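You operate a simulated robot arm through the tools that you are given. There is no shell and no other tool. Be economical: measure what you need, move in short steps, check, and stop when the job is done.

You are at the controls of a simulated robot arm. One attempt, no reset.

Task
Save frame 52 sharp at 24x, then again sharp at 36x.
Fine: watch the display; two pictures in all; leave that frame showing sharp at 36x, reel on, gate shut, lamp on.

The check looks at the end state, three seconds after you hand in, the way a careful person would. Anything else that was tipped, shoved, dropped, spilled or broken makes it a failure.

Robot
A 7-joint arm with a two-finger parallel gripper, fixed in place. Base frame: the origin is at the foot of the arm, x ahead of it, y to its left, z up. Lengths are in mm, angles in degrees, forces in N, time in s.
With the tool pointing down near the work surface it reaches from about 240 to 620 mm from the base axis. Its first joint turns from -66.0 to 66.0 degrees. Payload 2.6 kg.
The TCP is the grasp point between the finger pads, 30 mm short of the fingertips. In the tool frame z runs along the fingers and y along their closing line. The gripper opens to 94 mm. The fingers are 28 mm wide and 10 mm thick; the gripper's body (50 by 96 mm) begins 55 mm behind the TCP.
Orientation is that of the tool frame in the base frame, as a unit quaternion [w, x, y, z]. With the fingers straight down and closing along the base's y, the tool's x points along the base's -x, its y along +y and its z along -z.

Tools
- The arm moves only by the tool play_rows. Its argument "deltas" is text: rows parted by semicolons, each of 7 numbers parted by spaces: the turn, a rotation vector about the tool's x, y, z in rad, then the shift along the tool's x, y, z in mm, then the gripper command, from -1 (fully open) to 1 (shut), values between in proportion. In form: rx ry rz tx ty tz claw; .... A call has 1 to 12 rows; each row is the pose to reach, as a shift and turn from the pose commanded when the call began, along the tool's axes at that moment. Each row takes 0.2 s and may step no farther than 50 mm and 8.6 degrees from the row before; otherwise, or with a gripper value out of range, the whole call is refused. A pose out of reach is approached as far as the arm can. The call stops where the force on the tool passes 40 N (or 10 N more than at its start, if that is more) or the arm is blocked; 0.2 s more then pass. Each finger travels about 72 mm/s and halts on what it meets, pressing with about 34 N; the grip force reading is that of the motor and also rises with nothing between the fingers. The clock runs only during rows and for 0.2 s after the last one: add rows that repeat a pose to give the fingers time. It gives the time, the measured TCP pose, the force on the tool (base axes), the opening and the grip force at its end, in the units of the frame above (readings bear some noise), with the torque about the TCP (base axes, N m) and any sound that the robot's microphone picked up.
- Cameras (640 x 400 px; columns grow to the right, rows downward): "scene" is fixed at [34.5, 429.4, 561.2]; the picture's right is [-0.80, -0.60, 0.00], its down [-0.35, 0.47, -0.81] and it looks along [0.49, -0.64, -0.59] (base axes); focal length 338 px, centre (320, 200). "wrist" rides on the gripper at [76, 14, -102] in the tool frame; the picture's right is [-0.18, 0.98, 0.00], its down [-0.75, -0.14, -0.64] and it looks along [-0.63, -0.12, 0.77] (tool axes); focal length 243 px, centre (320, 200). There is no depth. A picture from a camera that has moved, and an enlarged one, comes with that camera's place and axes in the base frame and with its lens.
- camera(camera): a new picture of that camera. It takes no simulated time.
- zoom(camera, box): a new picture of the part [left, top, right, bottom] of that camera's present view, enlarged. It takes no simulated time.
- sign_off(): hands the job in; it is judged then, once.

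Work in short steps. Places have to be worked out from the pictures, the camera data and where the tool is seen: move nearer, look again, correct. Check each grasp and each placing, and mend what went wrong. You have 120 turns and 64 pictures in all, those below and enlarged ones among them. Open the gripper and draw the arm clear of the work before you hand the job in, unless the task says otherwise; then end with one line.

The tools are called as name(argument=value, ...) on one line, values as JSON. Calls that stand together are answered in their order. play_rows: Moves the arm, as the interface text tells. Its arguments: {"type":"object","properties":{"deltas":{"type":"string"}},"required":["deltas"]} The other tools are called the same way: camera (camera) takes a picture; zoom (camera, box) takes an enlarged picture of a part of a camera's view; sign_off () hands the job in.

At the start:

```text
t: 0.0
eef_pos: [386.2, 26.4, 294.1]
ee_rot: [0.0, 0.0, 1.0, 0.0]
wrist_force: [-1.0, 0.1, 0.8]
ft_torque: [0.02, -0.02, 0.04]
width: 94.0
grasp_force: 0.0
```

scene: 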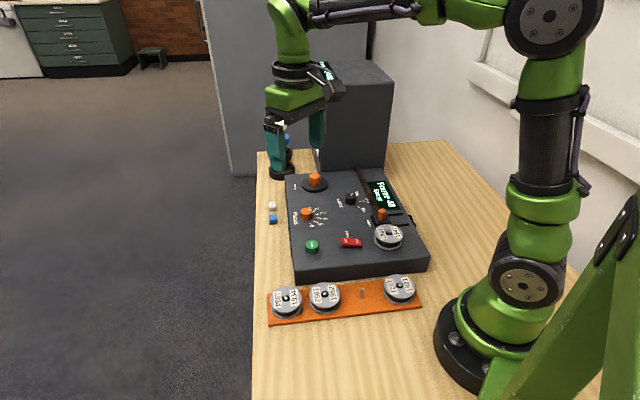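
wrist: 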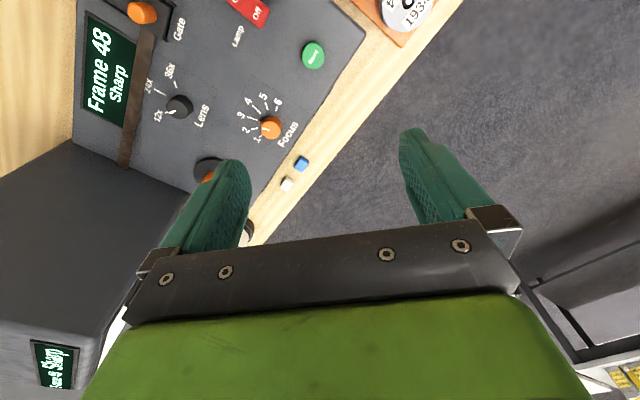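

The panel carries a display, Lens knob, Focus knob, gate, lamp, a green save button and a crank. I'll enlarge the view to read the details.

zoom(camera="scene", box=[250, 150, 440, 270])

zoom(camera="scene", box=[250, 220, 440, 340])

zoom(camera="wrist", box=[60, 0, 380, 200])

```text
3.33 times, centred on (345, 210) of scene
camera zoom: at [34.5, 429.4, 561.2], right [-0.8, -0.6, 0.0], down [-0.35, 0.47, -0.81], along [0.49, -0.64, -0.59], focal length 1127 px, centre (237, 167)
```

zoom: 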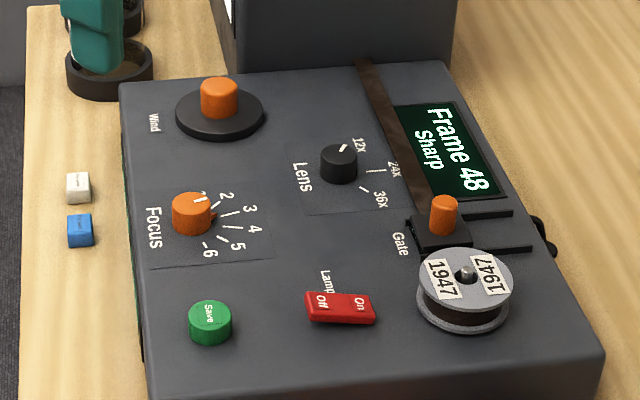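

```text
3.33 times, centred on (345, 280) of scene
camera zoom: at [34.5, 429.4, 561.2], right [-0.8, -0.6, 0.0], down [-0.35, 0.47, -0.81], along [0.49, -0.64, -0.59], focal length 1127 px, centre (237, -67)
```

zoom: 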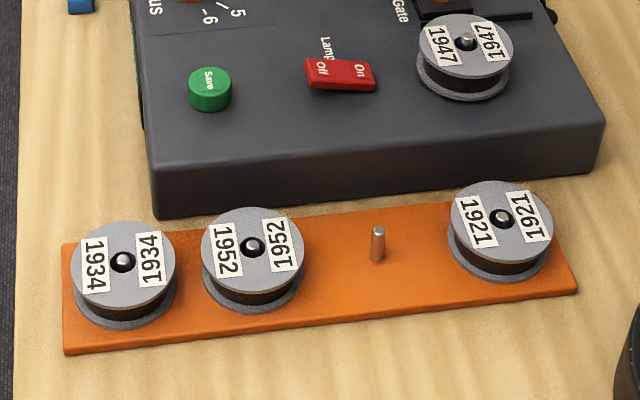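

```text
2.00 times, centred on (220, 100) of wrist
camera zoom: at [309.4, 42.1, 396.5], right [0.18, 0.98, 0.0], down [0.75, -0.14, 0.64], along [0.63, -0.12, -0.77], focal length 485 px, centre (520, 400)
```

zoom: 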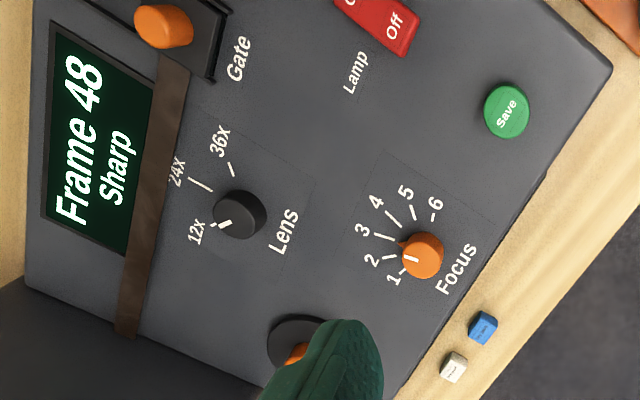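

From the two views I place the knobs at Wind ≈(518,-190), Focus ≈(436,-51), Lens ≈(382,-158), Save ≈(360,25), Gate ≈(287,-143) and Lamp ≈(302,-36), with tops at z≈65-75. I'll move to hover near Wind and check its form and the clearance to the big box.

play_rows(deltas="0 0 0 -21 -39 11 -1; 0 0 0 -42 -78 22 -1; 0 0 0 -63 -117 33 -1; 0 0 0 -84 -156 44 -1; 0 0 0 -84 -156 44 -1")

camera(camera="wrist")

camera(camera="scene")

```text
t: 1.2
eef_pos: [470.0, -129.5, 250.9]
ee_rot: [0.0, -0.001, 1.0, 0.0]
wrist_force: [0.8, 0.3, -0.2]
ft_torque: [-0.01, 0.03, -0.01]
width: 93.9
grasp_force: 0.1
```

```text
58 pictures are left
camera wrist: at [392.7, -114.0, 353.1], right [0.18, 0.98, 0.0], down [0.75, -0.14, 0.64], along [0.63, -0.12, -0.77], focal length 243 px, centre (320, 200)
```

wrist: 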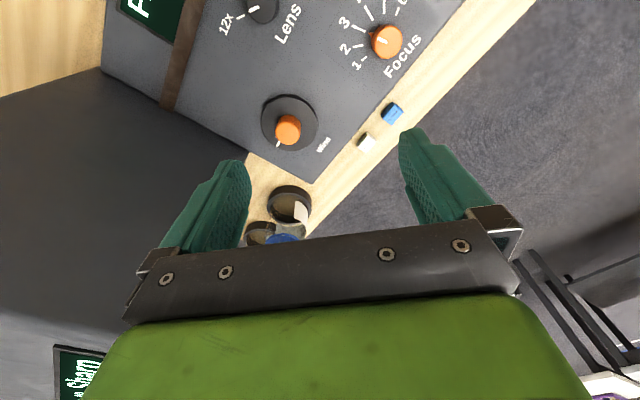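

```text
57 pictures are left
```

scene: 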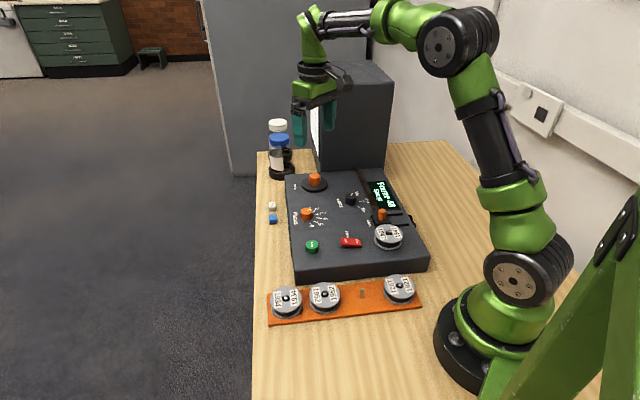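

The Wind handle looks off-centre on its disc, and there are bottles behind it. I'll zoom in to see it properly.

zoom(camera="wrist", box=[220, 60, 380, 160])

zoom(camera="scene", box=[256, 100, 416, 200])

```text
4.00 times, centred on (300, 110) of wrist
camera zoom: at [392.7, -114.0, 353.1], right [0.18, 0.98, 0.0], down [0.75, -0.14, 0.64], along [0.63, -0.12, -0.77], focal length 970 px, centre (400, 560)
```

zoom: 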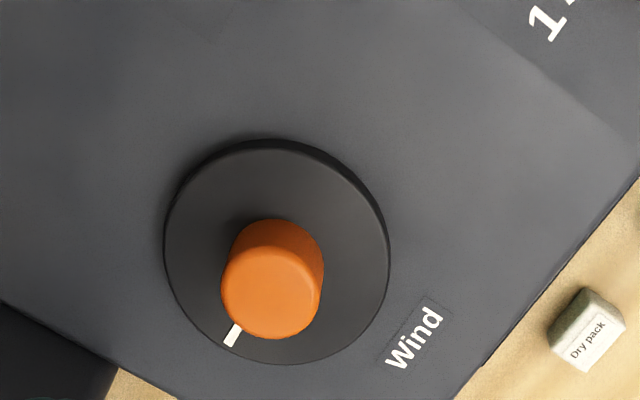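

```text
4.00 times, centred on (336, 150) of scene
camera zoom: at [34.6, 429.4, 561.2], right [-0.8, -0.6, 0.0], down [-0.35, 0.47, -0.81], along [0.49, -0.64, -0.59], focal length 1352 px, centre (256, 400)
```

zoom: 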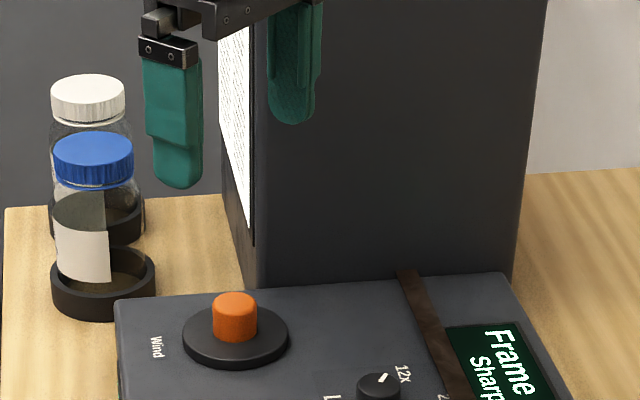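

The Wind knob is centred on its disc at about (509,-178), with its top near z 75. The box is about 60 mm away, so I'll go above the knob and look again.

play_rows(deltas="0 0 0 -20 -24 20 -1; 0 0 0 -39 -48.5 45 -1; 0 0 0 -39 -48.5 85 -1; 0 0 0 -39 -48.5 120 -1; 0 0 0 -39 -48.5 120 -1")

camera(camera="wrist")

zoom(camera="scene", box=[256, 120, 416, 220])

```text
t: 2.4
eef_pos: [509.4, -177.4, 129.9]
ee_rot: [0.0, 0.0, 1.0, 0.0]
wrist_force: [0.1, -0.1, -0.3]
ft_torque: [-0.02, 0.01, 0.02]
width: 94.3
grasp_force: 0.0
```

```text
54 pictures are left
camera wrist: at [432.9, -162.1, 232.1], right [0.18, 0.98, 0.0], down [0.75, -0.14, 0.64], along [0.63, -0.12, -0.77], focal length 243 px, centre (320, 200)
```

wrist: 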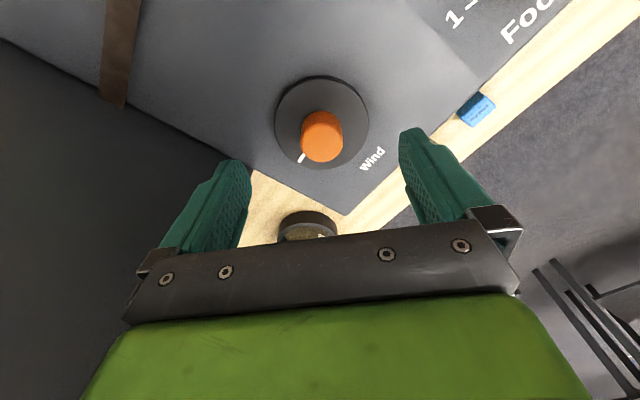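

```text
4.00 times, centred on (336, 170) of scene
camera zoom: at [34.6, 429.4, 561.2], right [-0.8, -0.6, 0.0], down [-0.35, 0.47, -0.81], along [0.49, -0.64, -0.59], focal length 1352 px, centre (256, 320)
```

zoom: 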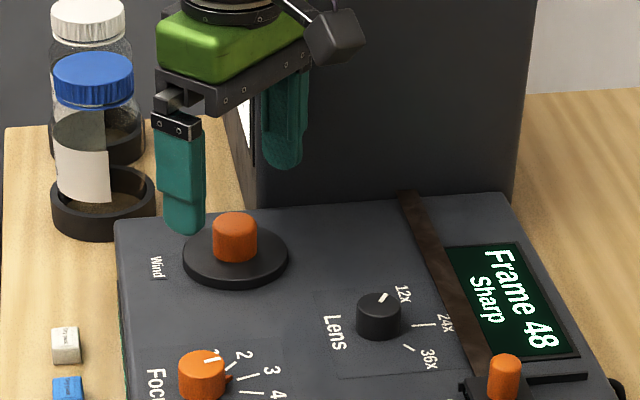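

The knob sits almost centred between the fingers. I'll descend to z≈90 and close on it.

play_rows(deltas="0 0 0 -1 1 20 -1; 0 0 0 -1 1 39 -1; 0 0 0 -1 1 39 0; 0 0 0 -1 1 39 0.6; 0 0 0 -1 1 39 0.6; 0 0 0 -1 1 39 0.6")

zoom(camera="scene", box=[256, 120, 416, 220])

```text
t: 3.8
eef_pos: [509.9, -176.8, 90.7]
ee_rot: [0.0, -0.001, 1.0, 0.0]
wrist_force: [0.0, 0.1, -2.7]
ft_torque: [0.06, -0.27, 0.01]
width: 29.1
grasp_force: 44.8
```

```text
4.00 times, centred on (336, 170) of scene
camera zoom: at [34.6, 429.4, 561.2], right [-0.8, -0.6, 0.0], down [-0.35, 0.47, -0.81], along [0.49, -0.64, -0.59], focal length 1352 px, centre (256, 320)
```

zoom: 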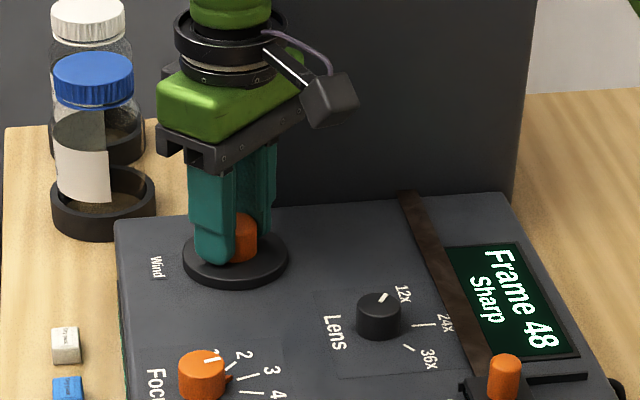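

The knob is held at 29 mm. I'll turn it a small test amount, about 17° clockwise seen from above, and read the display.

play_rows(deltas="0 0 0.1 0 0 0 0.6; 0 0 0.2 0 0 0 0.6; 0 0 0.3 0 0 0 0.6; 0 0 0.3 0 0 0 0.6")

zoom(camera="scene", box=[256, 120, 416, 220])

```text
t: 4.8
eef_pos: [510.5, -177.5, 91.7]
ee_rot: [0.0, 0.15, 0.989, 0.0]
wrist_force: [8.7, -2.4, -11.5]
ft_torque: [-0.19, -0.47, -0.02]
width: 29.1
grasp_force: 44.8
```

```text
4.00 times, centred on (336, 170) of scene
camera zoom: at [34.6, 429.4, 561.3], right [-0.8, -0.6, 0.0], down [-0.35, 0.47, -0.81], along [0.49, -0.64, -0.59], focal length 1352 px, centre (256, 320)
```

zoom: 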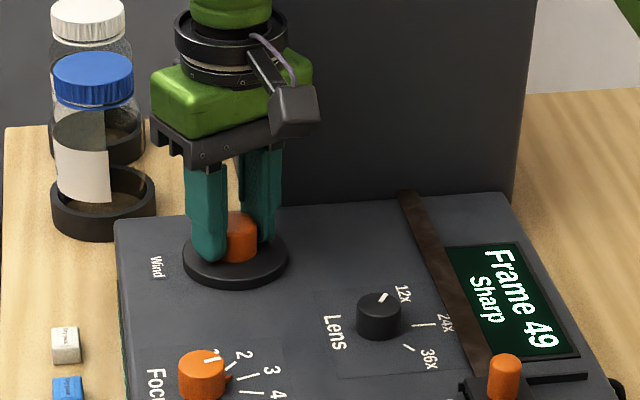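

Clockwise advances the film: the display now reads 49 and still sharp. I'll turn on another 0.45 rad and read it again.

play_rows(deltas="0 0 0.1 0 0 0 0.6; 0 0 0.2 0 0 0 0.6; 0 0 0.3 0 0 0 0.6; 0 0 0.4 0 0 0 0.6; 0 0 0.45 0 0 0 0.6; 0 0 0.45 0 0 0 0.6")

zoom(camera="scene", box=[256, 120, 416, 220])

```text
t: 6.2
eef_pos: [509.9, -177.7, 90.1]
ee_rot: [0.0, 0.367, 0.93, -0.001]
wrist_force: [15.2, -9.0, -24.1]
ft_torque: [-0.3, -0.42, 0.03]
width: 29.2
grasp_force: 44.5
```

```text
4.00 times, centred on (336, 170) of scene
camera zoom: at [34.7, 429.4, 561.3], right [-0.8, -0.6, 0.0], down [-0.36, 0.47, -0.81], along [0.49, -0.64, -0.59], focal length 1352 px, centre (256, 320)
```

zoom: 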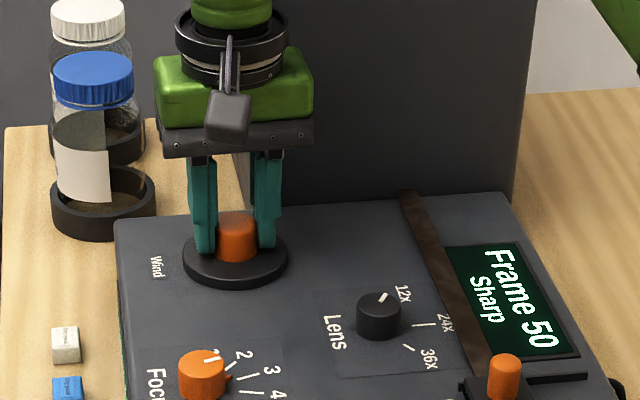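

It reads frame 50 at 43° of turn, and side force is building up. I'll release, rotate back to the start angle and regrip to take the stress off.

play_rows(deltas="0 0 0 0 0 0 0; 0 0 0 0 0 0 0; 0 0 0 0 0 0 0; 0 0 -0.15 0 0 0 0; 0 0 -0.3 0 0 0 0; 0 0 -0.45 0 0 0 0; 0 0 -0.6 0 0 0 0; 0 0 -0.75 0 0 0 0; 0 0 -0.75 0 0 0 0")

camera(camera="wrist")

```text
t: 8.2
eef_pos: [509.5, -176.8, 92.6]
ee_rot: [0.001, -0.001, 1.0, -0.001]
wrist_force: [0.5, -0.1, 0.2]
ft_torque: [0.03, -0.01, 0.02]
width: 47.0
grasp_force: 0.1
```

```text
49 pictures are left
camera wrist: at [433.7, -161.5, 193.6], right [0.18, 0.98, 0.0], down [0.75, -0.14, 0.64], along [0.63, -0.12, -0.77], focal length 243 px, centre (320, 200)
```

wrist: 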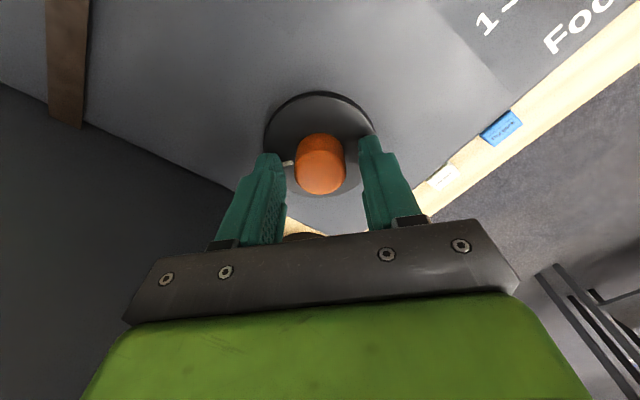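

The knob is centred, so I'll regrip and turn a further 0.45 rad.

play_rows(deltas="0 0 0 0 0 0 0.6; 0 0 0 0 0 0 0.6; 0 0 0 0 0 0 0.6; 0 0 0.1 0 0 0 0.6; 0 0 0.2 0 0 0 0.6; 0 0 0.3 0 0 0 0.6; 0 0 0.4 0 0 0 0.6; 0 0 0.45 0 0 0 0.6; 0 0 0.45 0 0 0 0.6")

zoom(camera="scene", box=[256, 120, 416, 220])

```text
t: 10.2
eef_pos: [510.1, -177.2, 91.9]
ee_rot: [0.0, 0.223, 0.975, 0.0]
wrist_force: [3.7, -1.3, -2.4]
ft_torque: [-0.07, -0.07, -0.01]
width: 29.2
grasp_force: 44.7
```

```text
4.00 times, centred on (336, 170) of scene
camera zoom: at [34.6, 429.4, 561.2], right [-0.8, -0.6, 0.0], down [-0.35, 0.47, -0.81], along [0.49, -0.64, -0.59], focal length 1352 px, centre (256, 320)
```

zoom: 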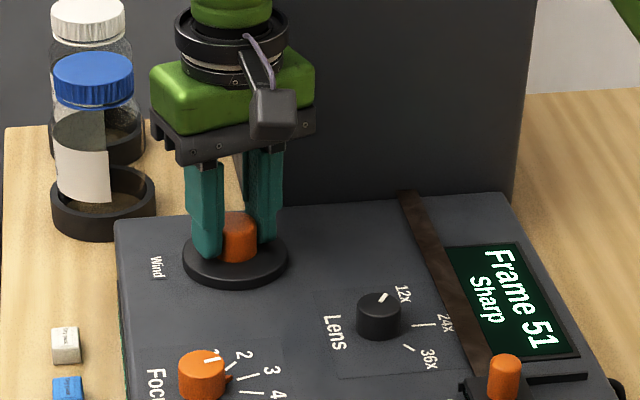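

It reads 51 at about 69° of total turn. I'll add roughly 20° more.

play_rows(deltas="0 0 0.1 0 0 0 0.6; 0 0 0.2 0 0 0 0.6; 0 0 0.3 0 0 0 0.6; 0 0 0.35 0 0 0 0.6; 0 0 0.35 0 0 0 0.6")

zoom(camera="scene", box=[256, 120, 416, 220])

```text
t: 11.4
eef_pos: [510.5, -176.3, 92.3]
ee_rot: [0.0, 0.39, 0.921, -0.001]
wrist_force: [7.7, -5.4, -4.0]
ft_torque: [0.09, -0.03, -0.03]
width: 29.2
grasp_force: 44.7
```

```text
4.00 times, centred on (336, 170) of scene
camera zoom: at [34.6, 429.4, 561.2], right [-0.8, -0.6, 0.0], down [-0.35, 0.47, -0.81], along [0.49, -0.64, -0.59], focal length 1352 px, centre (256, 320)
```

zoom: 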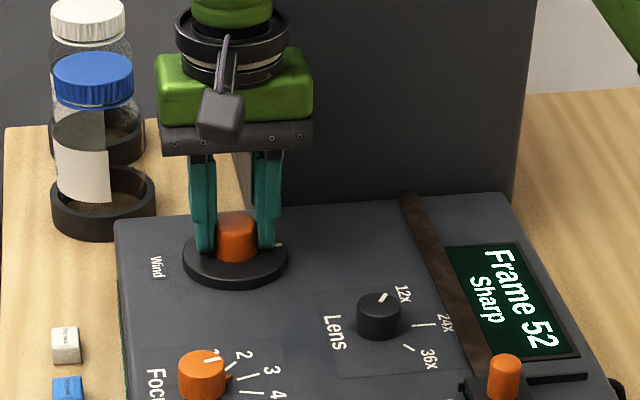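

It shows frame 52, sharp. I'll release, rise and turn the wrist back, then move over the Lens knob.

play_rows(deltas="0 0 0 0 0 0 0; 0 0 0 0 0 0 0; 0 0 0 0 0 0 0; 0 0 0 0 0 -20 0; 0 0 0 0 0 -50 0; 0 0 -0.15 0 0 -70 0; 0 0 -0.3 0 0 -70 0; 0 0 -0.45 0 0 -70 0; 0 0 -0.6 0 0 -70 0; 0 0 -0.75 0 0 -70 0; 0 0 -0.8 0 0 -70 0; 0 0 -0.8 0 0 -70 0")

```text
t: 14.0
eef_pos: [509.3, -177.4, 162.1]
ee_rot: [0.0, -0.001, 1.0, 0.0]
wrist_force: [0.1, 0.2, -0.9]
ft_torque: [0.01, 0.0, 0.01]
width: 46.9
grasp_force: 0.1
```

Next I go to a hover over the Lens knob at about (381,-158,130).

play_rows(deltas="0 0 0 43 6 0 0; 0 0 0 86 13 0 0; 0 0 0 128 19 10 0; 0 0 0 128 19 32 0; 0 0 0 128 19 32 0")

camera(camera="wrist")

zoom(camera="scene", box=[276, 150, 436, 250])

```text
t: 15.2
eef_pos: [381.7, -160.1, 129.4]
ee_rot: [0.0, 0.0, 1.0, 0.0]
wrist_force: [-0.7, 0.7, -0.2]
ft_torque: [0.05, 0.0, -0.02]
width: 47.1
grasp_force: 0.0
```

```text
46 pictures are left
camera wrist: at [305.6, -143.6, 231.7], right [0.18, 0.98, 0.0], down [0.75, -0.14, 0.64], along [0.63, -0.12, -0.77], focal length 243 px, centre (320, 200)
```

wrist: 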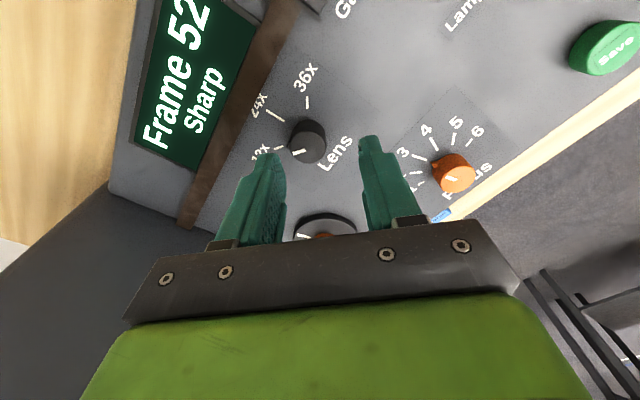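

```text
4.00 times, centred on (356, 200) of scene
camera zoom: at [34.5, 429.4, 561.2], right [-0.8, -0.6, 0.0], down [-0.35, 0.47, -0.81], along [0.49, -0.64, -0.59], focal length 1352 px, centre (176, 200)
```

zoom: 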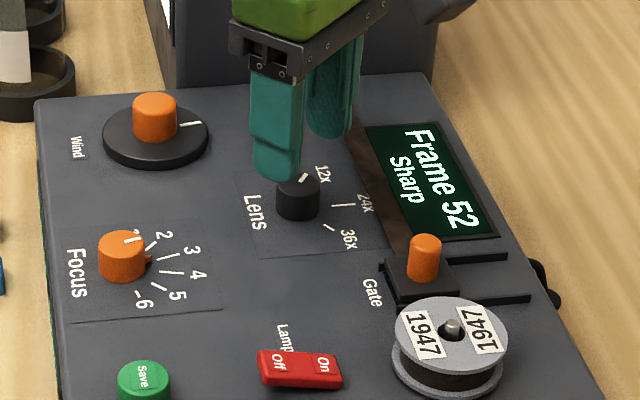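

The Lens knob is nearer (389,-170) with its top at about z 59. I'll shift there, go down partway and look again.

play_rows(deltas="0 0 0 -8 -10 10 0; 0 0 0 -8 -10 32 0; 0 0 0 -8 -10 32 0")

zoom(camera="wrist", box=[200, 80, 440, 230])

zoom(camera="scene", box=[296, 150, 416, 225])

```text
t: 16.0
eef_pos: [390.5, -168.6, 96.8]
ee_rot: [0.001, 0.0, 1.0, 0.0]
wrist_force: [-0.2, 0.3, 0.2]
ft_torque: [-0.02, -0.01, 0.02]
width: 47.0
grasp_force: 0.0
```

```text
2.67 times, centred on (320, 155) of wrist
camera zoom: at [313.4, -153.0, 199.8], right [0.18, 0.98, 0.0], down [0.75, -0.14, 0.64], along [0.63, -0.12, -0.77], focal length 647 px, centre (320, 320)
```

zoom: 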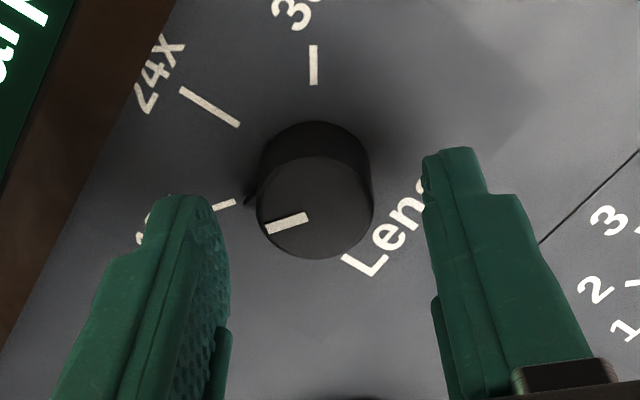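

```text
5.33 times, centred on (356, 188) of scene
camera zoom: at [34.6, 429.4, 561.2], right [-0.8, -0.6, 0.0], down [-0.35, 0.47, -0.81], along [0.49, -0.64, -0.59], focal length 1803 px, centre (128, 267)
```

zoom: 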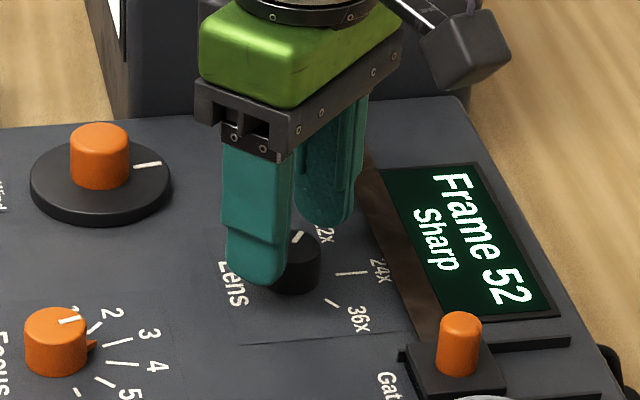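

I estimate the Lens knob at about 28 mm across with its top near z 61. I'll descend to z≈82 with a 2 mm correction and close.

play_rows(deltas="0 0 0 -1.5 -1.5 7 0; 0 0 0 -1.5 -1.5 15 0; 0 0 0 -1.5 -1.5 15 0.6; 0 0 0 -1.5 -1.5 15 0.6; 0 0 0 -1.5 -1.5 15 0.6")

zoom(camera="wrist", box=[200, 80, 440, 230])

```text
t: 17.2
eef_pos: [391.0, -169.5, 83.5]
ee_rot: [0.0, 0.0, 1.0, 0.0]
wrist_force: [0.3, 1.5, 0.3]
ft_torque: [0.12, -0.32, 0.01]
width: 27.2
grasp_force: 44.5
```

```text
2.67 times, centred on (320, 155) of wrist
camera zoom: at [314.7, -154.1, 184.9], right [0.18, 0.98, 0.0], down [0.75, -0.14, 0.64], along [0.63, -0.12, -0.77], focal length 647 px, centre (320, 320)
```

zoom: 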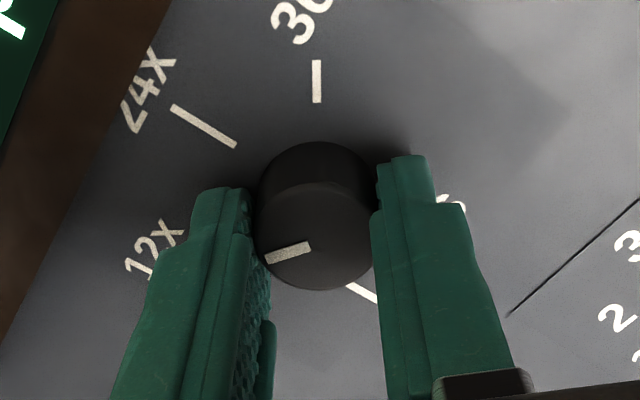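

The grip is good at 27 mm. The marks are about 55° apart, so I'll turn 0.9 rad clockwise and read the display.

play_rows(deltas="0 0 0.12 0 0 0 0.6; 0 0 0.24 0 0 0 0.6; 0 0 0.36 0 0 0 0.6; 0 0 0.48 0 0 0 0.6; 0 0 0.6 0 0 0 0.6; 0 0 0.72 0 0 0 0.6; 0 0 0.84 0 0 0 0.6; 0 0 0.92 0 0 0 0.6; 0 0 0.92 0 0 0 0.6")

zoom(camera="scene", box=[276, 150, 436, 250])

camera(camera="wrist")

```text
t: 19.2
eef_pos: [390.9, -171.0, 83.0]
ee_rot: [0.001, 0.445, 0.895, -0.001]
wrist_force: [-18.7, -12.8, 19.3]
ft_torque: [0.34, 0.98, 0.03]
width: 27.5
grasp_force: 44.6
```

```text
4.00 times, centred on (356, 200) of scene
camera zoom: at [34.5, 429.4, 561.2], right [-0.8, -0.6, 0.0], down [-0.35, 0.47, -0.81], along [0.49, -0.65, -0.59], focal length 1352 px, centre (176, 200)
```

zoom: 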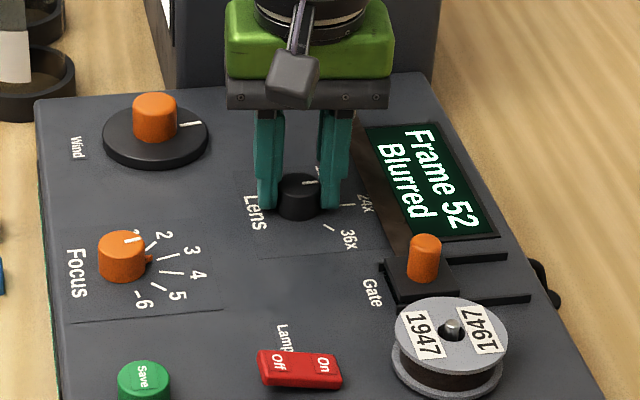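

```text
40 pictures are left
camera wrist: at [355.7, -100.4, 184.9], right [0.9, 0.45, 0.0], down [0.34, -0.68, 0.64], along [0.29, -0.58, -0.77], focal length 243 px, centre (320, 200)
```

wrist: 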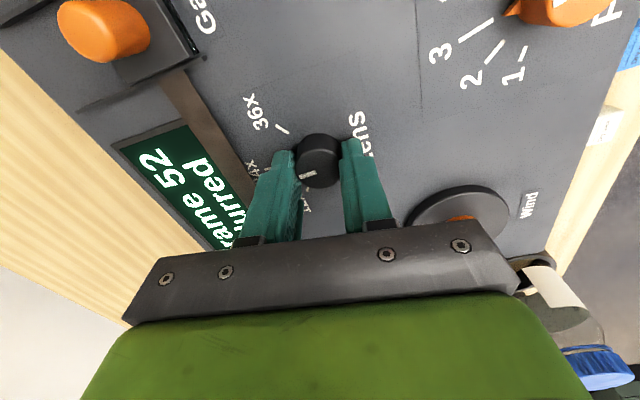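

The display now reads Blurred and the pointer looks near 24x. I'll release the knob, rise and check the pointer closely.

play_rows(deltas="0 0 0 0 0 0 0; 0 0 0 0 0 0 0; 0 0 0 0 0 0 0; 0 0 0 0 0 -20 0; 0 0 0 0 0 -50 0; 0 0 -0.15 0 0 -60 0; 0 0 -0.3 0 0 -60 0; 0 0 -0.45 0 0 -60 0; 0 0 -0.6 0 0 -60 0; 0 0 -0.75 0 0 -60 0; 0 0 -0.9 0 0 -60 0; 0 0 -0.92 0 0 -60 0")

zoom(camera="scene", box=[326, 180, 390, 220])

zoom(camera="wrist", box=[180, 50, 500, 250])

```text
t: 21.8
eef_pos: [392.1, -169.5, 141.4]
ee_rot: [0.0, -0.001, 1.0, 0.0]
wrist_force: [0.0, 0.2, 0.5]
ft_torque: [0.01, 0.01, -0.01]
width: 46.7
grasp_force: 0.0
```

```text
10.00 times, centred on (358, 200) of scene
camera zoom: at [34.5, 429.4, 561.2], right [-0.8, -0.6, 0.0], down [-0.35, 0.47, -0.81], along [0.49, -0.64, -0.59], focal length 3381 px, centre (-60, 200)
```

zoom: 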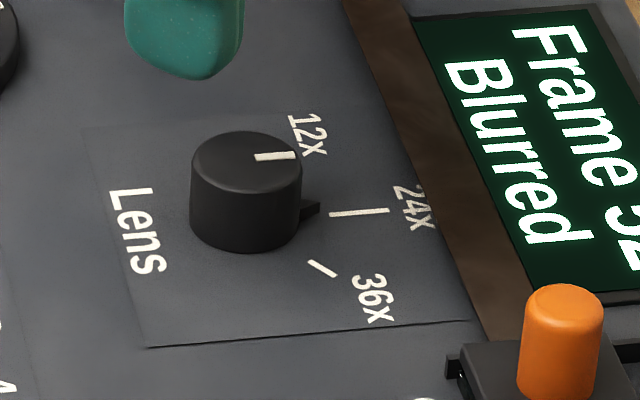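

```text
2.00 times, centred on (340, 150) of wrist
camera zoom: at [315.3, -154.2, 244.3], right [0.18, 0.98, 0.0], down [0.75, -0.14, 0.64], along [0.63, -0.12, -0.77], focal length 485 px, centre (280, 300)
```

zoom: 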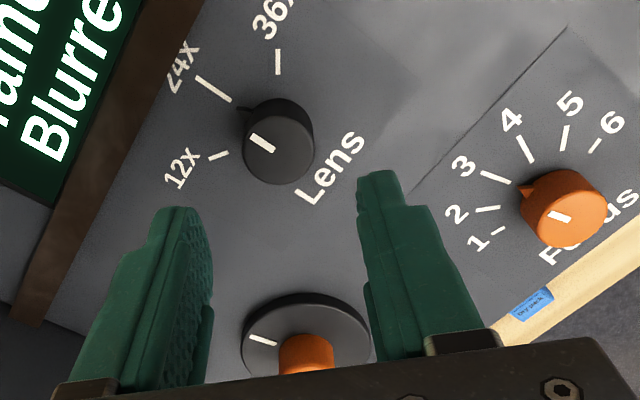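

The pointer wedge is squarely on 24x. Next I hover over the Focus knob at about (437,-56).

play_rows(deltas="0 0 0 -15 38 0 0; 0 0 0 -30 76 0 0; 0 0 0 -45 113 0 0; 0 0 0 -45 113 33 0; 0 0 0 -45 113 33 0")

zoom(camera="wrist", box=[180, 50, 500, 250])

```text
t: 23.0
eef_pos: [436.5, -55.9, 109.3]
ee_rot: [0.0, 0.0, 1.0, 0.0]
wrist_force: [-0.3, -0.4, 1.2]
ft_torque: [-0.02, 0.02, 0.02]
width: 46.8
grasp_force: 0.0
```

```text
2.00 times, centred on (340, 150) of wrist
camera zoom: at [359.7, -40.9, 211.2], right [0.18, 0.98, 0.0], down [0.75, -0.14, 0.64], along [0.63, -0.12, -0.77], focal length 485 px, centre (280, 300)
```

zoom: 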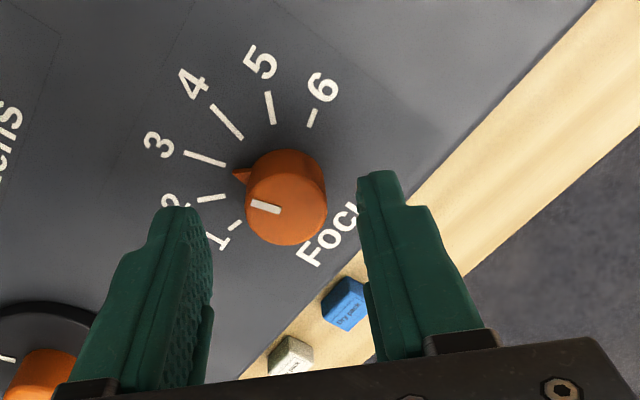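

The Focus pointer is at about 3. I'll descend with a small correction and grip the knob.

play_rows(deltas="0 0 0 -4.5 1 12 0; 0 0 0 -4.5 1 25 0; 0 0 0 -4.5 1 25 0.6; 0 0 0 -4.5 1 25 0.6; 0 0 0 -4.5 1 25 0.6")

camera(camera="wrist")

```text
t: 24.2
eef_pos: [441.2, -55.5, 83.1]
ee_rot: [0.0, -0.001, 1.0, -0.001]
wrist_force: [0.1, 0.9, -1.4]
ft_torque: [0.07, 0.0, 0.02]
width: 26.9
grasp_force: 45.2
```

```text
36 pictures are left
camera wrist: at [364.0, -39.6, 186.0], right [0.18, 0.98, 0.0], down [0.75, -0.14, 0.64], along [0.63, -0.12, -0.77], focal length 243 px, centre (320, 200)
```

wrist: 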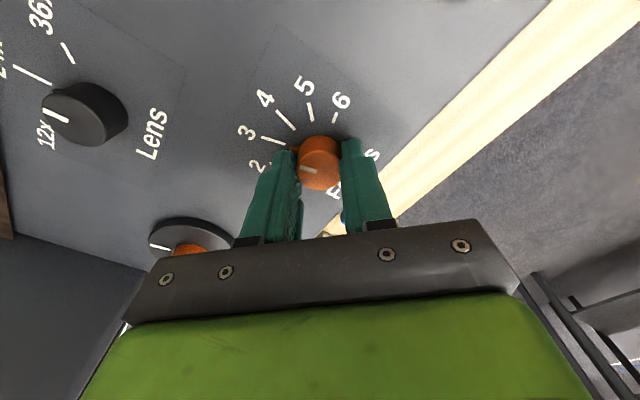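

I have the knob at 27 mm. I'll turn clockwise toward 4 in about 15° steps while watching the display.

play_rows(deltas="0 0 0.1 0 0 0 0.6; 0 0 0.2 0 0 0 0.6; 0 0 0.28 0 0 0 0.6; 0 0 0.28 0 0 0 0.6")

zoom(camera="scene", box=[276, 150, 436, 250])

```text
t: 25.2
eef_pos: [440.4, -54.8, 83.6]
ee_rot: [-0.001, 0.14, 0.99, -0.001]
wrist_force: [1.2, 0.1, -7.1]
ft_torque: [0.03, 0.18, 0.01]
width: 27.3
grasp_force: 45.6
```

```text
4.00 times, centred on (356, 200) of scene
camera zoom: at [34.6, 429.4, 561.2], right [-0.8, -0.6, 0.0], down [-0.35, 0.47, -0.81], along [0.49, -0.64, -0.59], focal length 1352 px, centre (176, 200)
```

zoom: 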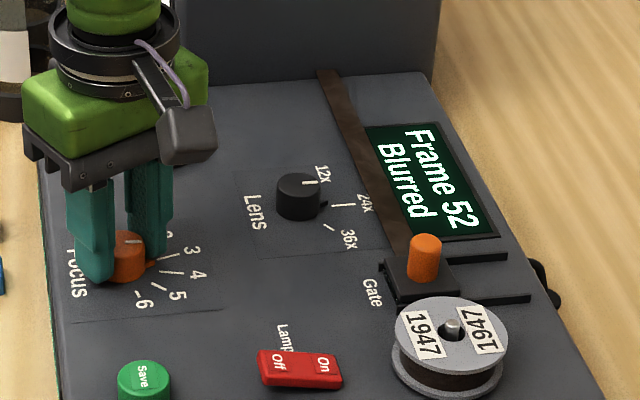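

Still blurred, so I continue clockwise another 15°.

play_rows(deltas="0 0 0.1 0 0 0 0.6; 0 0 0.2 0 0 0 0.6; 0 0 0.26 0 0 0 0.6; 0 0 0.26 0 0 0 0.6")

zoom(camera="scene", box=[276, 150, 436, 250])

```text
t: 26.2
eef_pos: [440.1, -54.1, 83.7]
ee_rot: [-0.001, 0.266, 0.964, 0.0]
wrist_force: [3.2, 2.0, -16.6]
ft_torque: [-0.14, -0.32, 0.04]
width: 27.3
grasp_force: 44.9
```

```text
4.00 times, centred on (356, 200) of scene
camera zoom: at [34.6, 429.4, 561.2], right [-0.8, -0.6, 0.0], down [-0.36, 0.47, -0.81], along [0.49, -0.64, -0.59], focal length 1352 px, centre (176, 200)
```

zoom: 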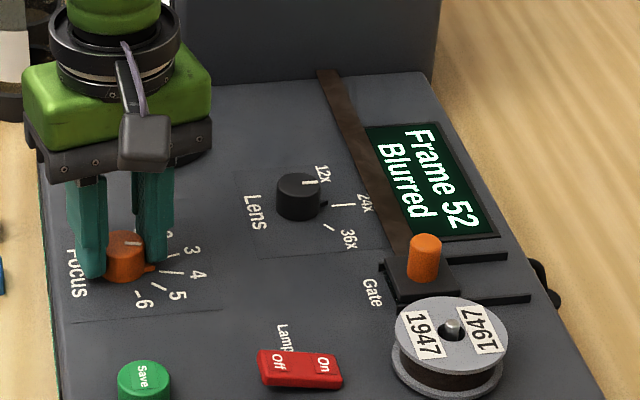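

The pointer is at 4 and the display still says Blurred. I'll keep going.

play_rows(deltas="0 0 0.1 0 0 0 0.6; 0 0 0.2 0 0 0 0.6; 0 0 0.24 0 0 0 0.6; 0 0 0.24 0 0 0 0.6")

zoom(camera="scene", box=[276, 150, 436, 250])

```text
t: 27.2
eef_pos: [439.9, -54.9, 84.2]
ee_rot: [0.0, 0.38, 0.925, 0.001]
wrist_force: [-0.8, 2.7, -15.4]
ft_torque: [0.03, 0.0, -0.01]
width: 27.2
grasp_force: 45.0
```

```text
4.00 times, centred on (356, 200) of scene
camera zoom: at [34.6, 429.4, 561.2], right [-0.8, -0.6, 0.0], down [-0.36, 0.47, -0.81], along [0.49, -0.64, -0.59], focal length 1352 px, centre (176, 200)
```

zoom: 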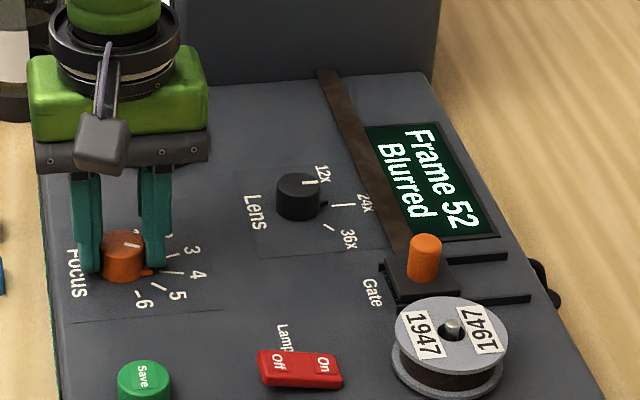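

Still blurred, with the pointer just past 4. I'll continue toward 5.

play_rows(deltas="0 0 0.1 0 0 0 0.6; 0 0 0.2 0 0 0 0.6; 0 0 0.24 0 0 0 0.6; 0 0 0.24 0 0 0 0.6")

zoom(camera="scene", box=[276, 150, 436, 250])

```text
t: 28.2
eef_pos: [440.4, -54.5, 83.8]
ee_rot: [-0.001, 0.489, 0.872, 0.0]
wrist_force: [-11.0, 3.2, -10.3]
ft_torque: [0.02, 0.33, -0.04]
width: 27.2
grasp_force: 45.5
```

```text
4.00 times, centred on (356, 200) of scene
camera zoom: at [34.6, 429.4, 561.2], right [-0.8, -0.6, 0.0], down [-0.35, 0.47, -0.81], along [0.49, -0.64, -0.59], focal length 1352 px, centre (176, 200)
```

zoom: 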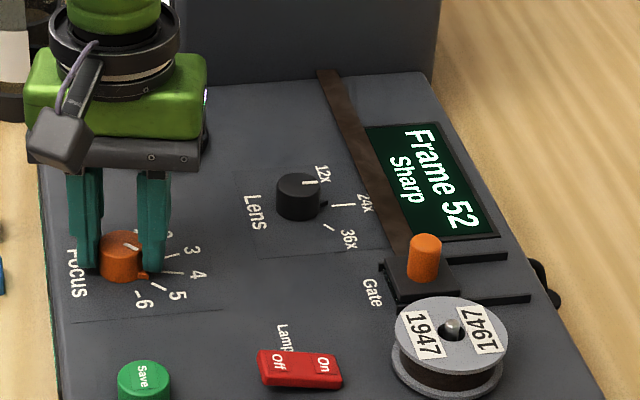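

Sharp at 24x. I'll release, rise and turn back, then confirm the display before saving.

play_rows(deltas="0 0 0 0 0 0 0; 0 0 0 0 0 0 0; 0 0 0 0 0 0 0; 0 0 0 0 0 -20 0; 0 0 0 0 0 -50 0; 0 0 -0.15 0 0 -50 0; 0 0 -0.3 0 0 -50 0; 0 0 -0.45 0 0 -50 0; 0 0 -0.6 0 0 -50 0; 0 0 -0.75 0 0 -50 0; 0 0 -0.9 0 0 -50 0; 0 0 -1.02 0 0 -50 0")

```text
t: 30.8
eef_pos: [441.4, -55.8, 134.0]
ee_rot: [0.0, -0.001, 1.0, 0.0]
wrist_force: [-0.3, -0.6, -0.2]
ft_torque: [0.0, 0.0, -0.01]
width: 46.9
grasp_force: 0.0
```

Now I hover over Save at about (360,24) and close the fingers to use as a pusher.

play_rows(deltas="0 0 0 27 27 0 0.3; 0 0 0 54 54 0 1; 0 0 0 80 79 0 1; 0 0 0 80 79 15 1; 0 0 0 80 79 15 1")

camera(camera="wrist")

zoom(camera="scene", box=[276, 170, 436, 270])

```text
t: 32.0
eef_pos: [361.4, 23.3, 118.2]
ee_rot: [0.001, -0.001, 1.0, -0.001]
wrist_force: [0.2, -0.3, -0.1]
ft_torque: [-0.03, -0.02, 0.0]
width: 0.1
grasp_force: 32.7
```

```text
31 pictures are left
camera wrist: at [284.5, 38.5, 220.5], right [0.18, 0.98, 0.0], down [0.75, -0.14, 0.64], along [0.63, -0.12, -0.77], focal length 243 px, centre (320, 200)
```

wrist: 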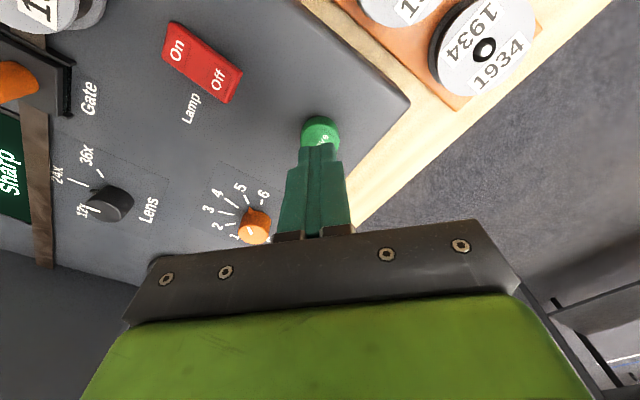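

```text
4.00 times, centred on (356, 220) of scene
camera zoom: at [34.5, 429.4, 561.2], right [-0.8, -0.6, 0.0], down [-0.35, 0.47, -0.81], along [0.49, -0.64, -0.59], focal length 1352 px, centre (176, 120)
```

zoom: 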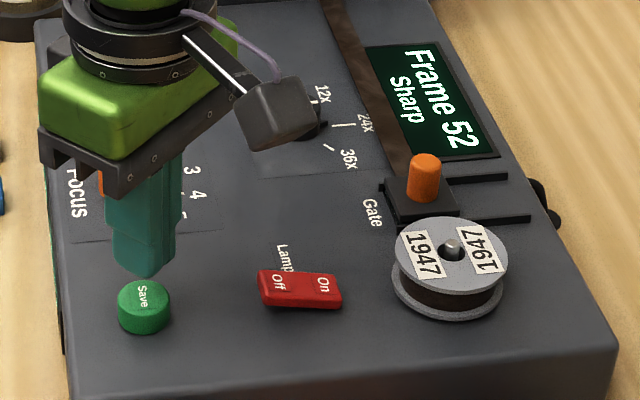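

The display still says Frame 52 Sharp and I'm almost over Save. I'll go lower, to tips at about z 73, to check alignment and height.

play_rows(deltas="0 0 0 2 0 10 1; 0 0 0 2 0 15 1; 0 0 0 2 0 15 1")

zoom(camera="scene", box=[276, 190, 404, 270])

zoom(camera="wrist", box=[240, 80, 400, 180])

```text
t: 32.8
eef_pos: [358.5, 23.1, 104.8]
ee_rot: [0.0, 0.0, 1.0, 0.0]
wrist_force: [-0.8, -0.1, -0.1]
ft_torque: [-0.02, 0.03, 0.01]
width: 0.2
grasp_force: 33.0
```

```text
5.00 times, centred on (340, 230) of scene
camera zoom: at [34.5, 429.4, 561.2], right [-0.8, -0.6, 0.0], down [-0.35, 0.47, -0.81], along [0.49, -0.64, -0.59], focal length 1691 px, centre (220, 50)
```

zoom: 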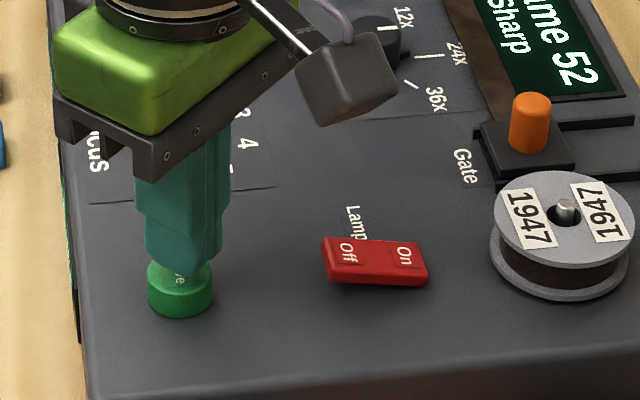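

```text
4.00 times, centred on (320, 130) of wrist
camera zoom: at [282.6, 39.0, 205.9], right [0.18, 0.98, 0.0], down [0.75, -0.14, 0.64], along [0.63, -0.12, -0.77], focal length 970 px, centre (320, 480)
```

zoom: 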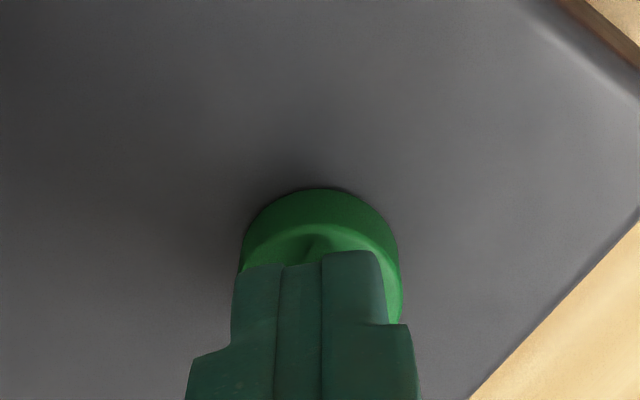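

The closed fingertips are centred over Save. I'll push down gently and listen for a click.

play_rows(deltas="0 0 0 -1.5 0 8 1; 0 0 0 -1.5 0 12 1; 0 0 0 -1.5 0 14 1; 0 0 0 -1.5 0 16 1")

```text
t: 33.8
eef_pos: [359.8, 24.2, 88.5]
ee_rot: [0.001, -0.001, 1.0, 0.0]
wrist_force: [-0.2, 0.0, 8.2]
ft_torque: [-0.02, -0.01, 0.08]
width: 0.0
grasp_force: 32.7
heard: click
```

I heard one click, with 8 N on the tool. I'll lift off and check the display.

play_rows(deltas="0 0 0 0 0 -15 1; 0 0 0 0 0 -45 1; 0 0 0 0 0 -55 1")

zoom(camera="scene", box=[276, 150, 436, 250])

```text
t: 34.6
eef_pos: [360.2, 23.5, 143.0]
ee_rot: [0.001, -0.001, 1.0, 0.0]
wrist_force: [0.0, -0.1, 1.2]
ft_torque: [-0.02, 0.0, -0.02]
width: 0.2
grasp_force: 33.0
```

```text
4.00 times, centred on (356, 200) of scene
camera zoom: at [34.5, 429.4, 561.2], right [-0.8, -0.6, 0.0], down [-0.35, 0.47, -0.81], along [0.49, -0.64, -0.59], focal length 1352 px, centre (176, 200)
```

zoom: 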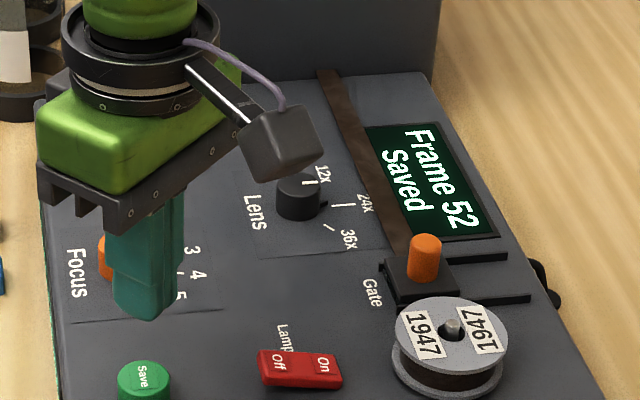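

The display reads Saved. I'll return to the Lens knob at (391,-169.5) with the fingers half open.

play_rows(deltas="0 0 0 -8 -48 0 0; 0 0 0 -16 -97 0 0; 0 0 0 -24 -145 0 0; 0 0 0 -31 -193 0 0; 0 0 0 -31 -193 30 0; 0 0 0 -31 -193 45 0; 0 0 0 -31 -193 45 0")

zoom(camera="wrist", box=[200, 80, 440, 230])

```text
t: 36.2
eef_pos: [390.6, -169.5, 98.6]
ee_rot: [0.001, -0.001, 1.0, 0.0]
wrist_force: [0.9, 0.0, 0.3]
ft_torque: [-0.02, 0.02, -0.03]
width: 47.0
grasp_force: 0.1
```

```text
2.67 times, centred on (320, 155) of wrist
camera zoom: at [314.4, -153.7, 200.7], right [0.18, 0.98, 0.0], down [0.75, -0.14, 0.64], along [0.63, -0.12, -0.77], focal length 647 px, centre (320, 320)
```

zoom: 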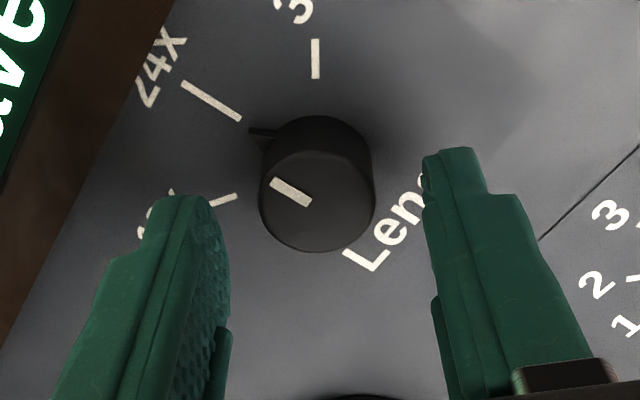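

I'm aligned over the knob. I'll descend, grip and turn about 0.92 rad clockwise to 36x.

play_rows(deltas="0 0 0 -0.5 -0.5 15.5 0; 0 0 0 -0.5 -0.5 15.5 0.6; 0 0 0 -0.5 -0.5 15.5 0.6; 0 0 0 -0.5 -0.5 15.5 0.6; 0 0 0.13 -0.5 -0.5 15.5 0.6; 0 0 0.26 -0.5 -0.5 15.5 0.6; 0 0 0.39 -0.5 -0.5 15.5 0.6; 0 0 0.52 -0.5 -0.5 15.5 0.6; 0 0 0.65 -0.5 -0.5 15.5 0.6; 0 0 0.78 -0.5 -0.5 15.5 0.6; 0 0 0.9 -0.5 -0.5 15.5 0.6; 0 0 0.9 -0.5 -0.5 15.5 0.6")

zoom(camera="scene", box=[316, 165, 412, 225])

```text
t: 38.8
eef_pos: [391.3, -172.4, 85.3]
ee_rot: [-0.001, 0.437, 0.899, -0.002]
wrist_force: [-1.6, 0.9, 3.5]
ft_torque: [-0.25, -0.19, -0.05]
width: 27.3
grasp_force: 45.4
stopped in row 12: the force on the tool passed its limit at 41 N (the readings are from after the stop); the commanded pose is now the measured one
```

```text
6.67 times, centred on (364, 195) of scene
camera zoom: at [34.5, 429.4, 561.2], right [-0.8, -0.6, 0.0], down [-0.35, 0.47, -0.81], along [0.49, -0.64, -0.59], focal length 2254 px, centre (27, 233)
```

zoom: 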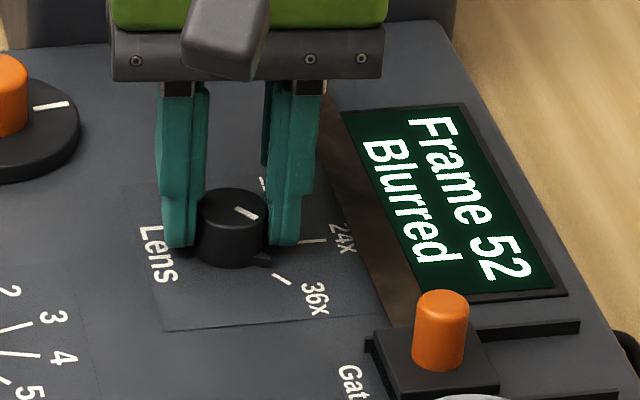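

The force limit tripped at the end of the turn but readings have settled, and the pointer appears to be on 36x. I'll release, rise and check.

play_rows(deltas="0 0 0 0 0 0 0; 0 0 0 0 0 0 0; 0 0 0 0 0 0 0; 0 0 0 0 0 -20 0; 0 0 0 0 0 -50 0; 0 0 -0.15 0 0 -50 0; 0 0 -0.3 0 0 -50 0; 0 0 -0.45 0 0 -50 0; 0 0 -0.6 0 0 -50 0; 0 0 -0.75 0 0 -50 0; 0 0 -0.9 0 0 -50 0; 0 0 -0.9 0 0 -50 0")

zoom(camera="scene", box=[326, 180, 390, 220])

zoom(camera="wrist", box=[180, 50, 500, 250])

```text
t: 41.4
eef_pos: [390.0, -171.4, 133.3]
ee_rot: [-0.001, 0.001, 1.0, -0.001]
wrist_force: [-0.7, 0.5, -0.6]
ft_torque: [-0.01, 0.02, 0.01]
width: 47.0
grasp_force: 0.0
```

```text
10.00 times, centred on (358, 200) of scene
camera zoom: at [34.5, 429.4, 561.2], right [-0.8, -0.6, 0.0], down [-0.35, 0.47, -0.81], along [0.49, -0.64, -0.59], focal length 3381 px, centre (-60, 200)
```

zoom: 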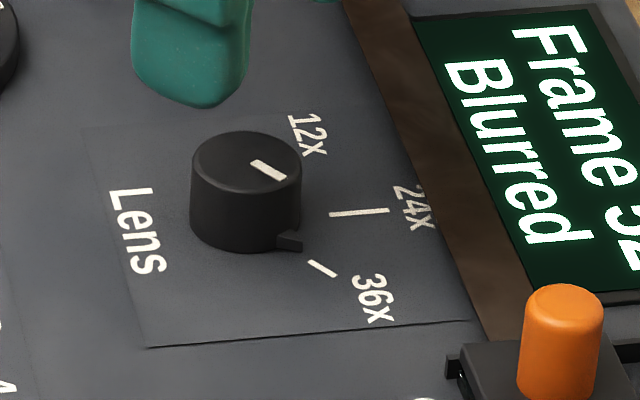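

```text
2.00 times, centred on (340, 150) of wrist
camera zoom: at [314.8, -155.7, 235.5], right [0.19, 0.98, 0.0], down [0.75, -0.14, 0.64], along [0.63, -0.12, -0.77], focal length 485 px, centre (280, 300)
```

zoom: 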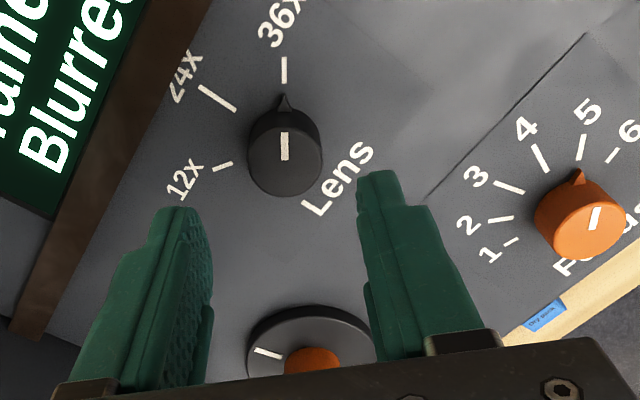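

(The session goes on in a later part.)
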